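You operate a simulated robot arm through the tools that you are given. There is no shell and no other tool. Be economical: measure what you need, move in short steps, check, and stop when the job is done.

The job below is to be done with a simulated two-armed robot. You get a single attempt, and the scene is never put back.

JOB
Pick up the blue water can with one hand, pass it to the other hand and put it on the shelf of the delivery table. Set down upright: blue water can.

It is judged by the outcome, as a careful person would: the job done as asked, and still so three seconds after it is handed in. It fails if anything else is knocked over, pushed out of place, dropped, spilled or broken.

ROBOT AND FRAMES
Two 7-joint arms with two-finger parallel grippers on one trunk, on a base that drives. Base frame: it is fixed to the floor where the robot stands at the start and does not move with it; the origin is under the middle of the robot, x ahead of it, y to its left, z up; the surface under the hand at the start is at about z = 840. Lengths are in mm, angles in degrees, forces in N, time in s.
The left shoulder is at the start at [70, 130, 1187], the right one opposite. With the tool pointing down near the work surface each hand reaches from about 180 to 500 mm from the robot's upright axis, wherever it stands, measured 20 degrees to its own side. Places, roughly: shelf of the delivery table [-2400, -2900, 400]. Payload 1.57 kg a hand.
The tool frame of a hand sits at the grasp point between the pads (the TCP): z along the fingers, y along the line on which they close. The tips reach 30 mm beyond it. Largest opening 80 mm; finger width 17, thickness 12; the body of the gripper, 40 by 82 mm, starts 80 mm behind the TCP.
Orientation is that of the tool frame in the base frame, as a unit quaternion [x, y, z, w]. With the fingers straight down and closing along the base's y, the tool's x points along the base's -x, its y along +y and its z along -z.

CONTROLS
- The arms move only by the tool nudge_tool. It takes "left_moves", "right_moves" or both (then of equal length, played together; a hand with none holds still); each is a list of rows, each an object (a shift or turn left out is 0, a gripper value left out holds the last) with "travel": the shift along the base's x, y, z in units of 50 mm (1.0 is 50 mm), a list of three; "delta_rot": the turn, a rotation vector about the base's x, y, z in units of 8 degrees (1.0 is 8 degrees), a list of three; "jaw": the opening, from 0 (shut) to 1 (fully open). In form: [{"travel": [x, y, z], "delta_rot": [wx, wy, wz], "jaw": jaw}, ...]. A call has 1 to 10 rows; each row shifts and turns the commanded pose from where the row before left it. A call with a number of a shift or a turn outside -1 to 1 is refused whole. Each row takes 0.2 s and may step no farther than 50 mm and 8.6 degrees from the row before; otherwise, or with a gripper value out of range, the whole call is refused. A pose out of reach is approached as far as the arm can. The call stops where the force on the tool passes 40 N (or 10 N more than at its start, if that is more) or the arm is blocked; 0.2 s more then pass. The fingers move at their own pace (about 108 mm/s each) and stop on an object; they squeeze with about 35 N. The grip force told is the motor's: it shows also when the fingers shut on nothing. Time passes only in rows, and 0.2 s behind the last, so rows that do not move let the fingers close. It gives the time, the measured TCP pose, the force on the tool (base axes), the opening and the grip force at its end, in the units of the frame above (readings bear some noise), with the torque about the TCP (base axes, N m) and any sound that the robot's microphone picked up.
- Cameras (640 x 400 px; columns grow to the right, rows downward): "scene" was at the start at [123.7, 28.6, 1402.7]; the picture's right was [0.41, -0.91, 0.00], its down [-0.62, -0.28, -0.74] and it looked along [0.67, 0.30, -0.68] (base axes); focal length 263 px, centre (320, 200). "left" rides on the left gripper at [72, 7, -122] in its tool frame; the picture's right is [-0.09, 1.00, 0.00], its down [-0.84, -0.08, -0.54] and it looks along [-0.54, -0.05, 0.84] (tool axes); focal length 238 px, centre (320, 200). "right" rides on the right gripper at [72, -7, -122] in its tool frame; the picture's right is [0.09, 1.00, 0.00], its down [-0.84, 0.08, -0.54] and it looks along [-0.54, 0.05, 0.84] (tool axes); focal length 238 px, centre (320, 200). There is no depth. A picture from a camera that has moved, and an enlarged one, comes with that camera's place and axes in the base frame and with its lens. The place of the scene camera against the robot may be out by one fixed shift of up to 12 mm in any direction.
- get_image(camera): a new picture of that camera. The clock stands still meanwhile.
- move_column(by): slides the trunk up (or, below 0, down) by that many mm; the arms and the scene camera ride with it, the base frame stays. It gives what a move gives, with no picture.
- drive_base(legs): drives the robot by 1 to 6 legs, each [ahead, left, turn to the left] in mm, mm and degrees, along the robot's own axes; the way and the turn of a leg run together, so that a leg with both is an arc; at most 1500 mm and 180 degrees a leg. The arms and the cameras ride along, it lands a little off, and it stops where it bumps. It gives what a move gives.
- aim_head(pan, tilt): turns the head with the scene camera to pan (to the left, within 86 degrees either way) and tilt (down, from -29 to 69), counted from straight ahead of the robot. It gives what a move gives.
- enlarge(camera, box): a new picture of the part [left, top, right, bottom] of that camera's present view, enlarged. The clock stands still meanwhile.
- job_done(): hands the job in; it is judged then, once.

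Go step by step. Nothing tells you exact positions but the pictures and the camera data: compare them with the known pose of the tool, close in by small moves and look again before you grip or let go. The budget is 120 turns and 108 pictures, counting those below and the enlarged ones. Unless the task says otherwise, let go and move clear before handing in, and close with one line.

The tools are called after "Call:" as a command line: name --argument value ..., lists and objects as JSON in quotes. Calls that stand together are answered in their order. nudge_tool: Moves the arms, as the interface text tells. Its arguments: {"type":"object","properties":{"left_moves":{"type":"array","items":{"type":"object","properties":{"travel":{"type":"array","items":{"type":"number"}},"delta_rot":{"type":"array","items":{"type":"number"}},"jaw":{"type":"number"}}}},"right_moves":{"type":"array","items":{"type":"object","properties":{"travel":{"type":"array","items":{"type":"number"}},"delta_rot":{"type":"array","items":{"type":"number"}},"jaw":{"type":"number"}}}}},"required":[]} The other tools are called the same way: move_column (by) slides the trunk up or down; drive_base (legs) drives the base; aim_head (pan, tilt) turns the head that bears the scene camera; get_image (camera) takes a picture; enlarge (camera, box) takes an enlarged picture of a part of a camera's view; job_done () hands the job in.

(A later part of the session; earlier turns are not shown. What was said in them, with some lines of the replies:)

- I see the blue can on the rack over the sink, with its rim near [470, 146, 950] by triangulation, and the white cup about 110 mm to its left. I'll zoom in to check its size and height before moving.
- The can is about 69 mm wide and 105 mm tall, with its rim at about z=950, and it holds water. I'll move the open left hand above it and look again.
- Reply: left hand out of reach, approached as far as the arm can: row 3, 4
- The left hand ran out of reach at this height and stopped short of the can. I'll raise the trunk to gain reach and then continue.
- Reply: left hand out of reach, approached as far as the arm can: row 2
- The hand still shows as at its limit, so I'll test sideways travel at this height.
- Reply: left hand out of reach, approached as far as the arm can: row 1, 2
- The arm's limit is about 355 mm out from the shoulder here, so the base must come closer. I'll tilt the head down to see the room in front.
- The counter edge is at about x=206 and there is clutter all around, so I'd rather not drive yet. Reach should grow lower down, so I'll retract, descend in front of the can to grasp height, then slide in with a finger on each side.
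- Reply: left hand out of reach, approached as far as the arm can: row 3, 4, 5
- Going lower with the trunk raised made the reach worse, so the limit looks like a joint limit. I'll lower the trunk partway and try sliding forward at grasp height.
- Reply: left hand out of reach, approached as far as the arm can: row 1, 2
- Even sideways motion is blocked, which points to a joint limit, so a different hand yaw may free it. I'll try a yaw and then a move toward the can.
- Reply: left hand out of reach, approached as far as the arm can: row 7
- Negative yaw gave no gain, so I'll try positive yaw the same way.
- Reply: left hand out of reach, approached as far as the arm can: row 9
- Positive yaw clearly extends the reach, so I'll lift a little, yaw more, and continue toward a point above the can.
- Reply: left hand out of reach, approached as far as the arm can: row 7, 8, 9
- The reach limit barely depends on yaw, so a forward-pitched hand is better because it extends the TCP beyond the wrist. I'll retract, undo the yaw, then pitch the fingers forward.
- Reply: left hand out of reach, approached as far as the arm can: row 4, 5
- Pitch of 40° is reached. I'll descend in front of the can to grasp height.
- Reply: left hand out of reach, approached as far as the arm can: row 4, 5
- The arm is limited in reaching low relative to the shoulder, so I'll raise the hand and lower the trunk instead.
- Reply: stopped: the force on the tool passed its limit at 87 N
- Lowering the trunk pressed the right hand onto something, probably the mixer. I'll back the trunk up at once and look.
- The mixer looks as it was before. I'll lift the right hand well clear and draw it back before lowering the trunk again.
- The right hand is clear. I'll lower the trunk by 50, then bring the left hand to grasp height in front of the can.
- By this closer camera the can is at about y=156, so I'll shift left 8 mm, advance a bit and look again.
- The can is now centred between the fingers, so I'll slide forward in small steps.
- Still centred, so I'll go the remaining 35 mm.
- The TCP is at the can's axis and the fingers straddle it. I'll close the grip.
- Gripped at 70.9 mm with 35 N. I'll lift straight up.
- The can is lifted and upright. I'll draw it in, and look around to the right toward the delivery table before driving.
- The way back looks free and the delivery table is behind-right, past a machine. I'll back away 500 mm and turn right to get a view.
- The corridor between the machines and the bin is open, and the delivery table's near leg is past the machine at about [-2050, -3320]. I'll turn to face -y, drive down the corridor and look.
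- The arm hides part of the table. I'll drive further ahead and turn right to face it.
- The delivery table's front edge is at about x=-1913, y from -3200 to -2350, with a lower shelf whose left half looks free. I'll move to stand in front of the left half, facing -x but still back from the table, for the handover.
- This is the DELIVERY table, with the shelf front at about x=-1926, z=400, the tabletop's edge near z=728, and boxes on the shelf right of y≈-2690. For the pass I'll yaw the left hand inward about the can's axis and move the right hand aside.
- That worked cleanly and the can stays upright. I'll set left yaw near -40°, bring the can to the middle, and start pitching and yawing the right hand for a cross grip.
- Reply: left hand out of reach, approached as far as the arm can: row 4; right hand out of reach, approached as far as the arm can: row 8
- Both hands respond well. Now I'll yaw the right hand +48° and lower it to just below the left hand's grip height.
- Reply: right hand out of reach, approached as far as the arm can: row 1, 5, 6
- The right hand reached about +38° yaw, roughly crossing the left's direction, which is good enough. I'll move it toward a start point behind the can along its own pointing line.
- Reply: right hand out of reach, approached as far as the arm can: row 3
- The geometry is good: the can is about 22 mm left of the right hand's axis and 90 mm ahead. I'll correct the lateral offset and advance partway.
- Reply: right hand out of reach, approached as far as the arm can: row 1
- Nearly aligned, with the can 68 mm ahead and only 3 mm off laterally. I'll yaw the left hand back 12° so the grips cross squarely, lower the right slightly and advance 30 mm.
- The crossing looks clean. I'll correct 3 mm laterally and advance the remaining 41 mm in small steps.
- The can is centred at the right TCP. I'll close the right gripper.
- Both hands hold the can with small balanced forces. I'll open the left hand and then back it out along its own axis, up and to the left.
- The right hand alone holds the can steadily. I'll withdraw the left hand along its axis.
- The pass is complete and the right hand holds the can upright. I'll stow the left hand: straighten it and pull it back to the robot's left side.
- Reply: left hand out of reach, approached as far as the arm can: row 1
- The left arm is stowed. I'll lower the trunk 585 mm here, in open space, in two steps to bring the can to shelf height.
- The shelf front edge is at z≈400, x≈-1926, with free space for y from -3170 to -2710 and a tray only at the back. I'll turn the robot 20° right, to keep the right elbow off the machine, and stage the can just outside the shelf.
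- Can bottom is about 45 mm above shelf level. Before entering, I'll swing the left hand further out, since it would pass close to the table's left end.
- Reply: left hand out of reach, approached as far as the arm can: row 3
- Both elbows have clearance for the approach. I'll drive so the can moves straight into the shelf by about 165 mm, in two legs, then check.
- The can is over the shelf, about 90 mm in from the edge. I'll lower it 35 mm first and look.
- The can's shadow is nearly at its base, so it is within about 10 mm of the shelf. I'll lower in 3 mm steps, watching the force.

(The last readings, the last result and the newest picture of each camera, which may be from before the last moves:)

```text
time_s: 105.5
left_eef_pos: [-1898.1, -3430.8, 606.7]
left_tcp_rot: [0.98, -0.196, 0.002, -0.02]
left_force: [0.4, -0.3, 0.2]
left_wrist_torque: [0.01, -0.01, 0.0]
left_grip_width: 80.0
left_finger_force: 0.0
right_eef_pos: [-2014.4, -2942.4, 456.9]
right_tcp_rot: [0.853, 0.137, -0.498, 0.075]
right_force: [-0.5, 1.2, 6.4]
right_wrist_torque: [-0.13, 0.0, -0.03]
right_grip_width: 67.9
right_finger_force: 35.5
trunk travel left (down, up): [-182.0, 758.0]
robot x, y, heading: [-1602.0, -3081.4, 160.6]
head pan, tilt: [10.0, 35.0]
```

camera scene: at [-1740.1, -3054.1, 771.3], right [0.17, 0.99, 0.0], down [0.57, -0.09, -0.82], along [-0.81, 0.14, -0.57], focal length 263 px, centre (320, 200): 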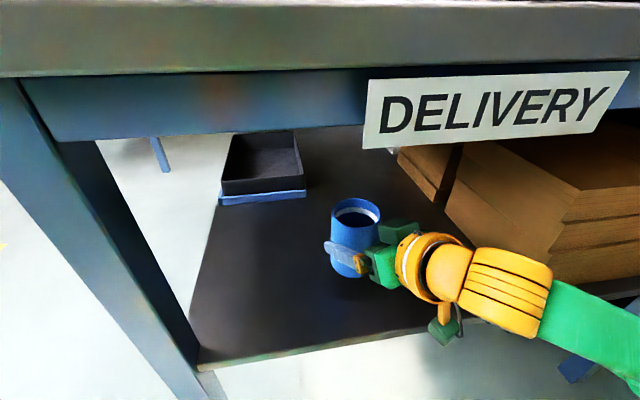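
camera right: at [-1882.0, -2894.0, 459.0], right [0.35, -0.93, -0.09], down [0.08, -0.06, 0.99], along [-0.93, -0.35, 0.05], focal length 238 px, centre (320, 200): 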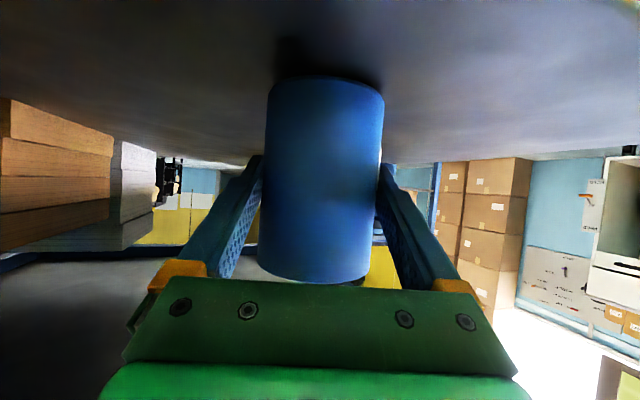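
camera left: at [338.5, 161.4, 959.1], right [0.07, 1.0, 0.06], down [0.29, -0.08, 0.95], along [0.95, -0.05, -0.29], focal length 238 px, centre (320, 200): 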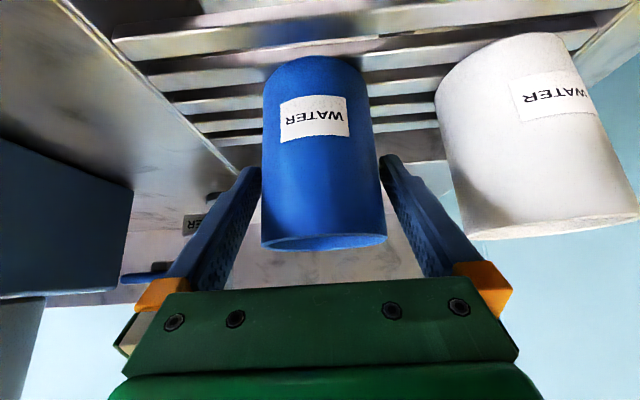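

Contact force of 6 N shows the can has touched the shelf. I'll press 1.5 mm more to seat it flat and look.

Call:
nudge_tool --right_moves '[{"travel": [0, 0, -0.03]}, {}]'

Call:
get_image --camera "right"

Call:
enlarge --camera "scene" --box '[280, 180, 440, 320]'

```text
time_s: 106.1
left_eef_pos: [-1898.3, -3430.1, 608.2]
left_tcp_rot: [0.98, -0.196, 0.0, -0.02]
left_force: [0.8, -0.1, 0.3]
left_wrist_torque: [-0.01, 0.04, 0.04]
left_grip_width: 80.1
left_finger_force: 0.1
right_eef_pos: [-2014.6, -2943.4, 457.5]
right_tcp_rot: [0.851, 0.137, -0.501, 0.074]
right_force: [-4.4, 3.3, 22.4]
right_wrist_torque: [-0.39, -0.02, -0.08]
right_grip_width: 68.1
right_finger_force: 35.1
trunk travel left (down, up): [-182.0, 758.0]
robot x, y, heading: [-1601.4, -3080.2, 160.7]
head pan, tilt: [10.0, 35.0]
```

```text
53 pictures are left
camera right: at [-1881.5, -2894.2, 453.9], right [0.35, -0.93, -0.09], down [0.09, -0.06, 0.99], along [-0.93, -0.35, 0.06], focal length 238 px, centre (320, 200)
```

right: 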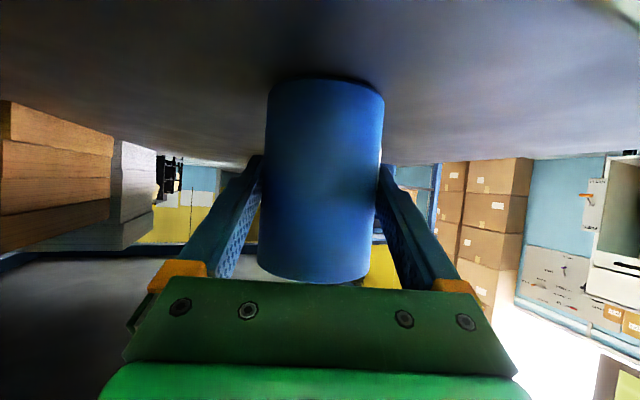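

```text
2.86 times, centred on (360, 250) of scene
camera zoom: at [-1737.7, -3054.6, 772.1], right [0.16, 0.99, 0.0], down [0.56, -0.09, -0.82], along [-0.81, 0.14, -0.57], focal length 752 px, centre (206, 57)
```

zoom: 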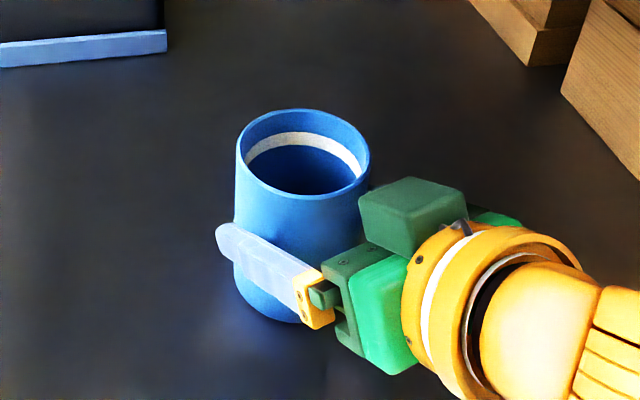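

It is firmly seated with 22 N, so I'll back off 1.5 mm to relieve the pressure, then open the right gripper.

Call:
nudge_tool --right_moves '[{"travel": [0, 0, 0.03]}, {}]'

Call:
nudge_tool --right_moves '[{"jaw": 0.88}, {"jaw": 0.9}, {"jaw": 1}, {"jaw": 1}]'

Call:
get_image --camera "right"

Call:
enlarge --camera "scene" --box '[280, 180, 440, 320]'

```text
time_s: 106.7
left_eef_pos: [-1898.7, -3429.8, 607.0]
left_tcp_rot: [0.981, -0.195, -0.001, -0.019]
left_force: [-0.6, -0.3, -0.4]
left_wrist_torque: [0.04, 0.02, 0.02]
left_grip_width: 80.1
left_finger_force: 0.0
right_eef_pos: [-2013.7, -2943.0, 456.8]
right_tcp_rot: [0.853, 0.136, -0.499, 0.074]
right_force: [-6.8, 3.6, 21.2]
right_wrist_torque: [-0.43, 0.35, -0.2]
right_grip_width: 68.0
right_finger_force: 35.3
trunk travel left (down, up): [-182.0, 758.0]
robot x, y, heading: [-1606.9, -3074.9, 160.5]
head pan, tilt: [10.0, 35.0]
```

```text
time_s: 107.7
left_eef_pos: [-1899.0, -3429.9, 605.7]
left_tcp_rot: [0.98, -0.196, 0.001, -0.02]
left_force: [0.0, 0.2, -0.5]
left_wrist_torque: [-0.01, -0.01, 0.01]
left_grip_width: 79.8
left_finger_force: 0.1
right_eef_pos: [-2014.8, -2943.6, 455.4]
right_tcp_rot: [0.854, 0.136, -0.497, 0.074]
right_force: [0.1, -0.2, 0.9]
right_wrist_torque: [0.0, 0.04, 0.0]
right_grip_width: 80.1
right_finger_force: 0.0
trunk travel left (down, up): [-182.0, 758.0]
robot x, y, heading: [-1604.4, -3080.6, 160.6]
head pan, tilt: [10.0, 35.0]
```

```text
51 pictures are left
camera right: at [-1881.9, -2894.5, 453.2], right [0.35, -0.93, -0.09], down [0.08, -0.06, 0.99], along [-0.93, -0.35, 0.05], focal length 238 px, centre (320, 200)
```

right: 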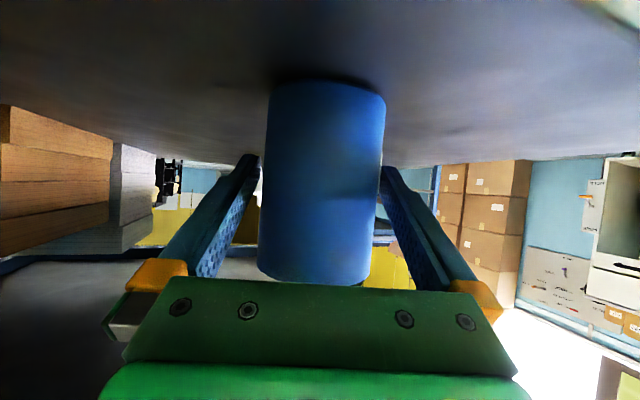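

```text
2.86 times, centred on (360, 250) of scene
camera zoom: at [-1740.0, -3054.3, 771.3], right [0.16, 0.99, 0.0], down [0.57, -0.09, -0.82], along [-0.81, 0.13, -0.57], focal length 752 px, centre (206, 57)
```

zoom: 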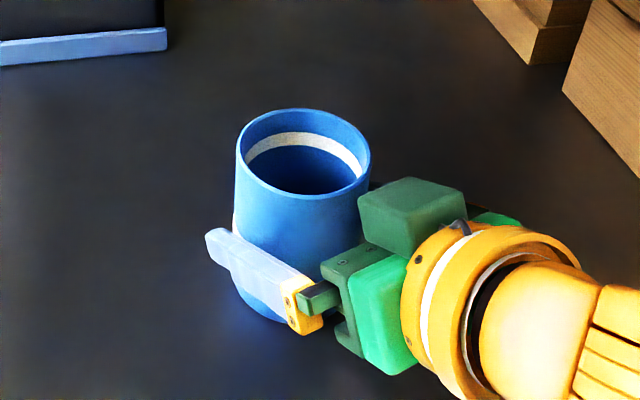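

Released, and the can stands by itself. The right-hand finger is close to the can, so I'll shift 2 mm sideways and back out along the hand's pointing direction in small steps.

Call:
nudge_tool --right_moves '[{"travel": [0.014, -0.04, 0]}, {"travel": [0.19, 0.062, 0]}, {"travel": [0.19, 0.062, 0]}, {}]'

Call:
get_image --camera "right"

```text
time_s: 108.7
left_eef_pos: [-1899.3, -3429.4, 605.7]
left_tcp_rot: [0.981, -0.195, 0.001, -0.02]
left_force: [0.4, 0.4, -0.6]
left_wrist_torque: [0.01, 0.0, -0.01]
left_grip_width: 79.9
left_finger_force: 0.0
right_eef_pos: [-1994.7, -2939.1, 457.5]
right_tcp_rot: [0.854, 0.136, -0.497, 0.075]
right_force: [-0.9, -0.5, -0.1]
right_wrist_torque: [-0.04, -0.02, 0.0]
right_grip_width: 80.1
right_finger_force: 0.0
trunk travel left (down, up): [-182.0, 758.0]
robot x, y, heading: [-1604.4, -3078.7, 160.5]
head pan, tilt: [10.0, 35.0]
```

```text
49 pictures are left
camera right: at [-1862.8, -2889.7, 454.2], right [0.35, -0.93, -0.09], down [0.08, -0.06, 0.99], along [-0.93, -0.35, 0.05], focal length 238 px, centre (320, 200)
```

right: 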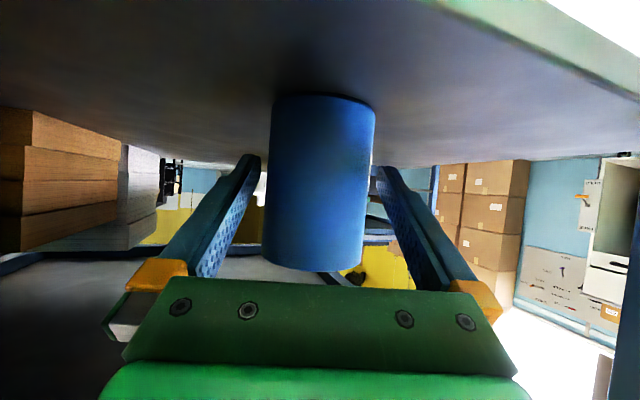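

Clear on both sides, so I'll continue backing out another 30 mm with the arm, then check.

Call:
nudge_tool --right_moves '[{"travel": [0.19, 0.062, 0]}, {"travel": [0.19, 0.062, 0]}, {"travel": [0.19, 0.062, 0]}, {}]'

Call:
get_image --camera "right"

```text
time_s: 109.7
left_eef_pos: [-1898.2, -3430.1, 605.9]
left_tcp_rot: [0.98, -0.196, 0.002, -0.019]
left_force: [-0.7, -0.2, -0.9]
left_wrist_torque: [-0.02, -0.02, -0.01]
left_grip_width: 79.9
left_finger_force: 0.1
right_eef_pos: [-1966.2, -2929.6, 456.0]
right_tcp_rot: [0.853, 0.137, -0.498, 0.075]
right_force: [-0.1, 0.0, 0.3]
right_wrist_torque: [-0.01, 0.0, -0.03]
right_grip_width: 80.1
right_finger_force: 0.1
trunk travel left (down, up): [-182.0, 758.0]
robot x, y, heading: [-1604.8, -3078.2, 160.9]
head pan, tilt: [10.0, 35.0]
```

```text
48 pictures are left
camera right: at [-1834.0, -2880.3, 453.5], right [0.35, -0.93, -0.09], down [0.08, -0.06, 0.99], along [-0.93, -0.35, 0.05], focal length 238 px, centre (320, 200)
```

right: 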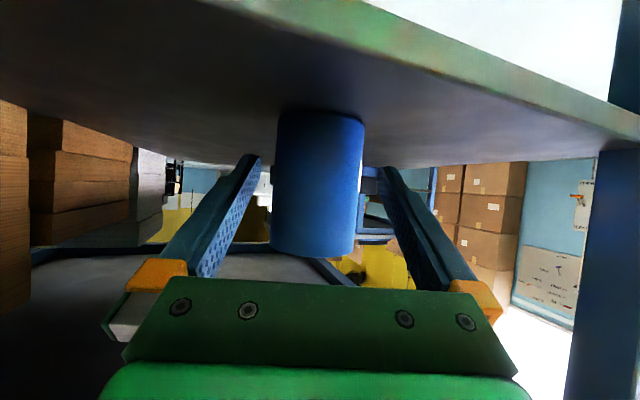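

Clear of the can. I'll drive the base back along the same line to bring the hand fully out of the shelf, and check the result.

Call:
drive_base --legs '[[-110, -75, 0], [-150, -40, 0]]'

Call:
aim_head --pan 12 --tilt 22

Call:
get_image --camera "scene"

```text
time_s: 112.0
left_eef_pos: [-1616.2, -3406.4, 605.8]
left_tcp_rot: [0.981, -0.195, 0.002, -0.02]
left_force: [0.4, 0.6, -0.1]
left_wrist_torque: [0.0, 0.01, 0.04]
left_grip_width: 79.8
left_finger_force: 0.2
right_eef_pos: [-1683.0, -2905.4, 456.2]
right_tcp_rot: [0.853, 0.136, -0.498, 0.074]
right_force: [0.1, 0.3, -0.6]
right_wrist_torque: [-0.02, -0.01, 0.01]
right_grip_width: 80.0
right_finger_force: 0.0
trunk travel left (down, up): [-182.0, 758.0]
robot x, y, heading: [-1321.2, -3056.1, 160.6]
head pan, tilt: [10.0, 35.0]
```

```text
time_s: 112.7
left_eef_pos: [-1615.5, -3406.3, 606.5]
left_tcp_rot: [0.981, -0.195, 0.001, -0.019]
left_force: [-0.1, 0.7, 0.9]
left_wrist_torque: [0.01, -0.01, 0.0]
left_grip_width: 79.9
left_finger_force: 0.1
right_eef_pos: [-1683.4, -2906.3, 455.7]
right_tcp_rot: [0.854, 0.136, -0.497, 0.074]
right_force: [0.2, 0.0, 0.4]
right_wrist_torque: [0.0, -0.02, 0.0]
right_grip_width: 80.0
right_finger_force: 0.1
trunk travel left (down, up): [-182.0, 758.0]
robot x, y, heading: [-1318.9, -3052.5, 160.4]
head pan, tilt: [12.0, 22.0]
```

```text
47 pictures are left
camera scene: at [-1462.3, -3033.4, 791.9], right [0.13, 0.99, 0.0], down [0.37, -0.05, -0.93], along [-0.92, 0.12, -0.38], focal length 263 px, centre (320, 200)
```

scene: 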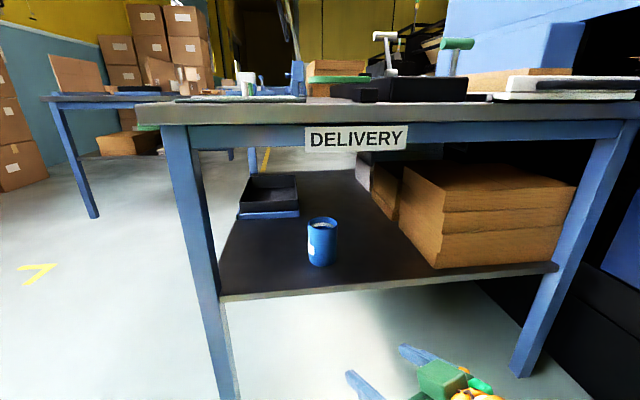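

The blue water can stands upright on the delivery table's shelf, both hands are clear of it, and nothing around it has moved. I'm handing in.

Call:
job_done

```text
The job is handed in.
```

The blue water can was picked up with the left hand, passed to the right hand and set upright on the shelf of the delivery table. While I was lowering the trunk at the start, the right hand pressed on something near the mixer (87 N); pictures afterwards showed nothing there had moved.
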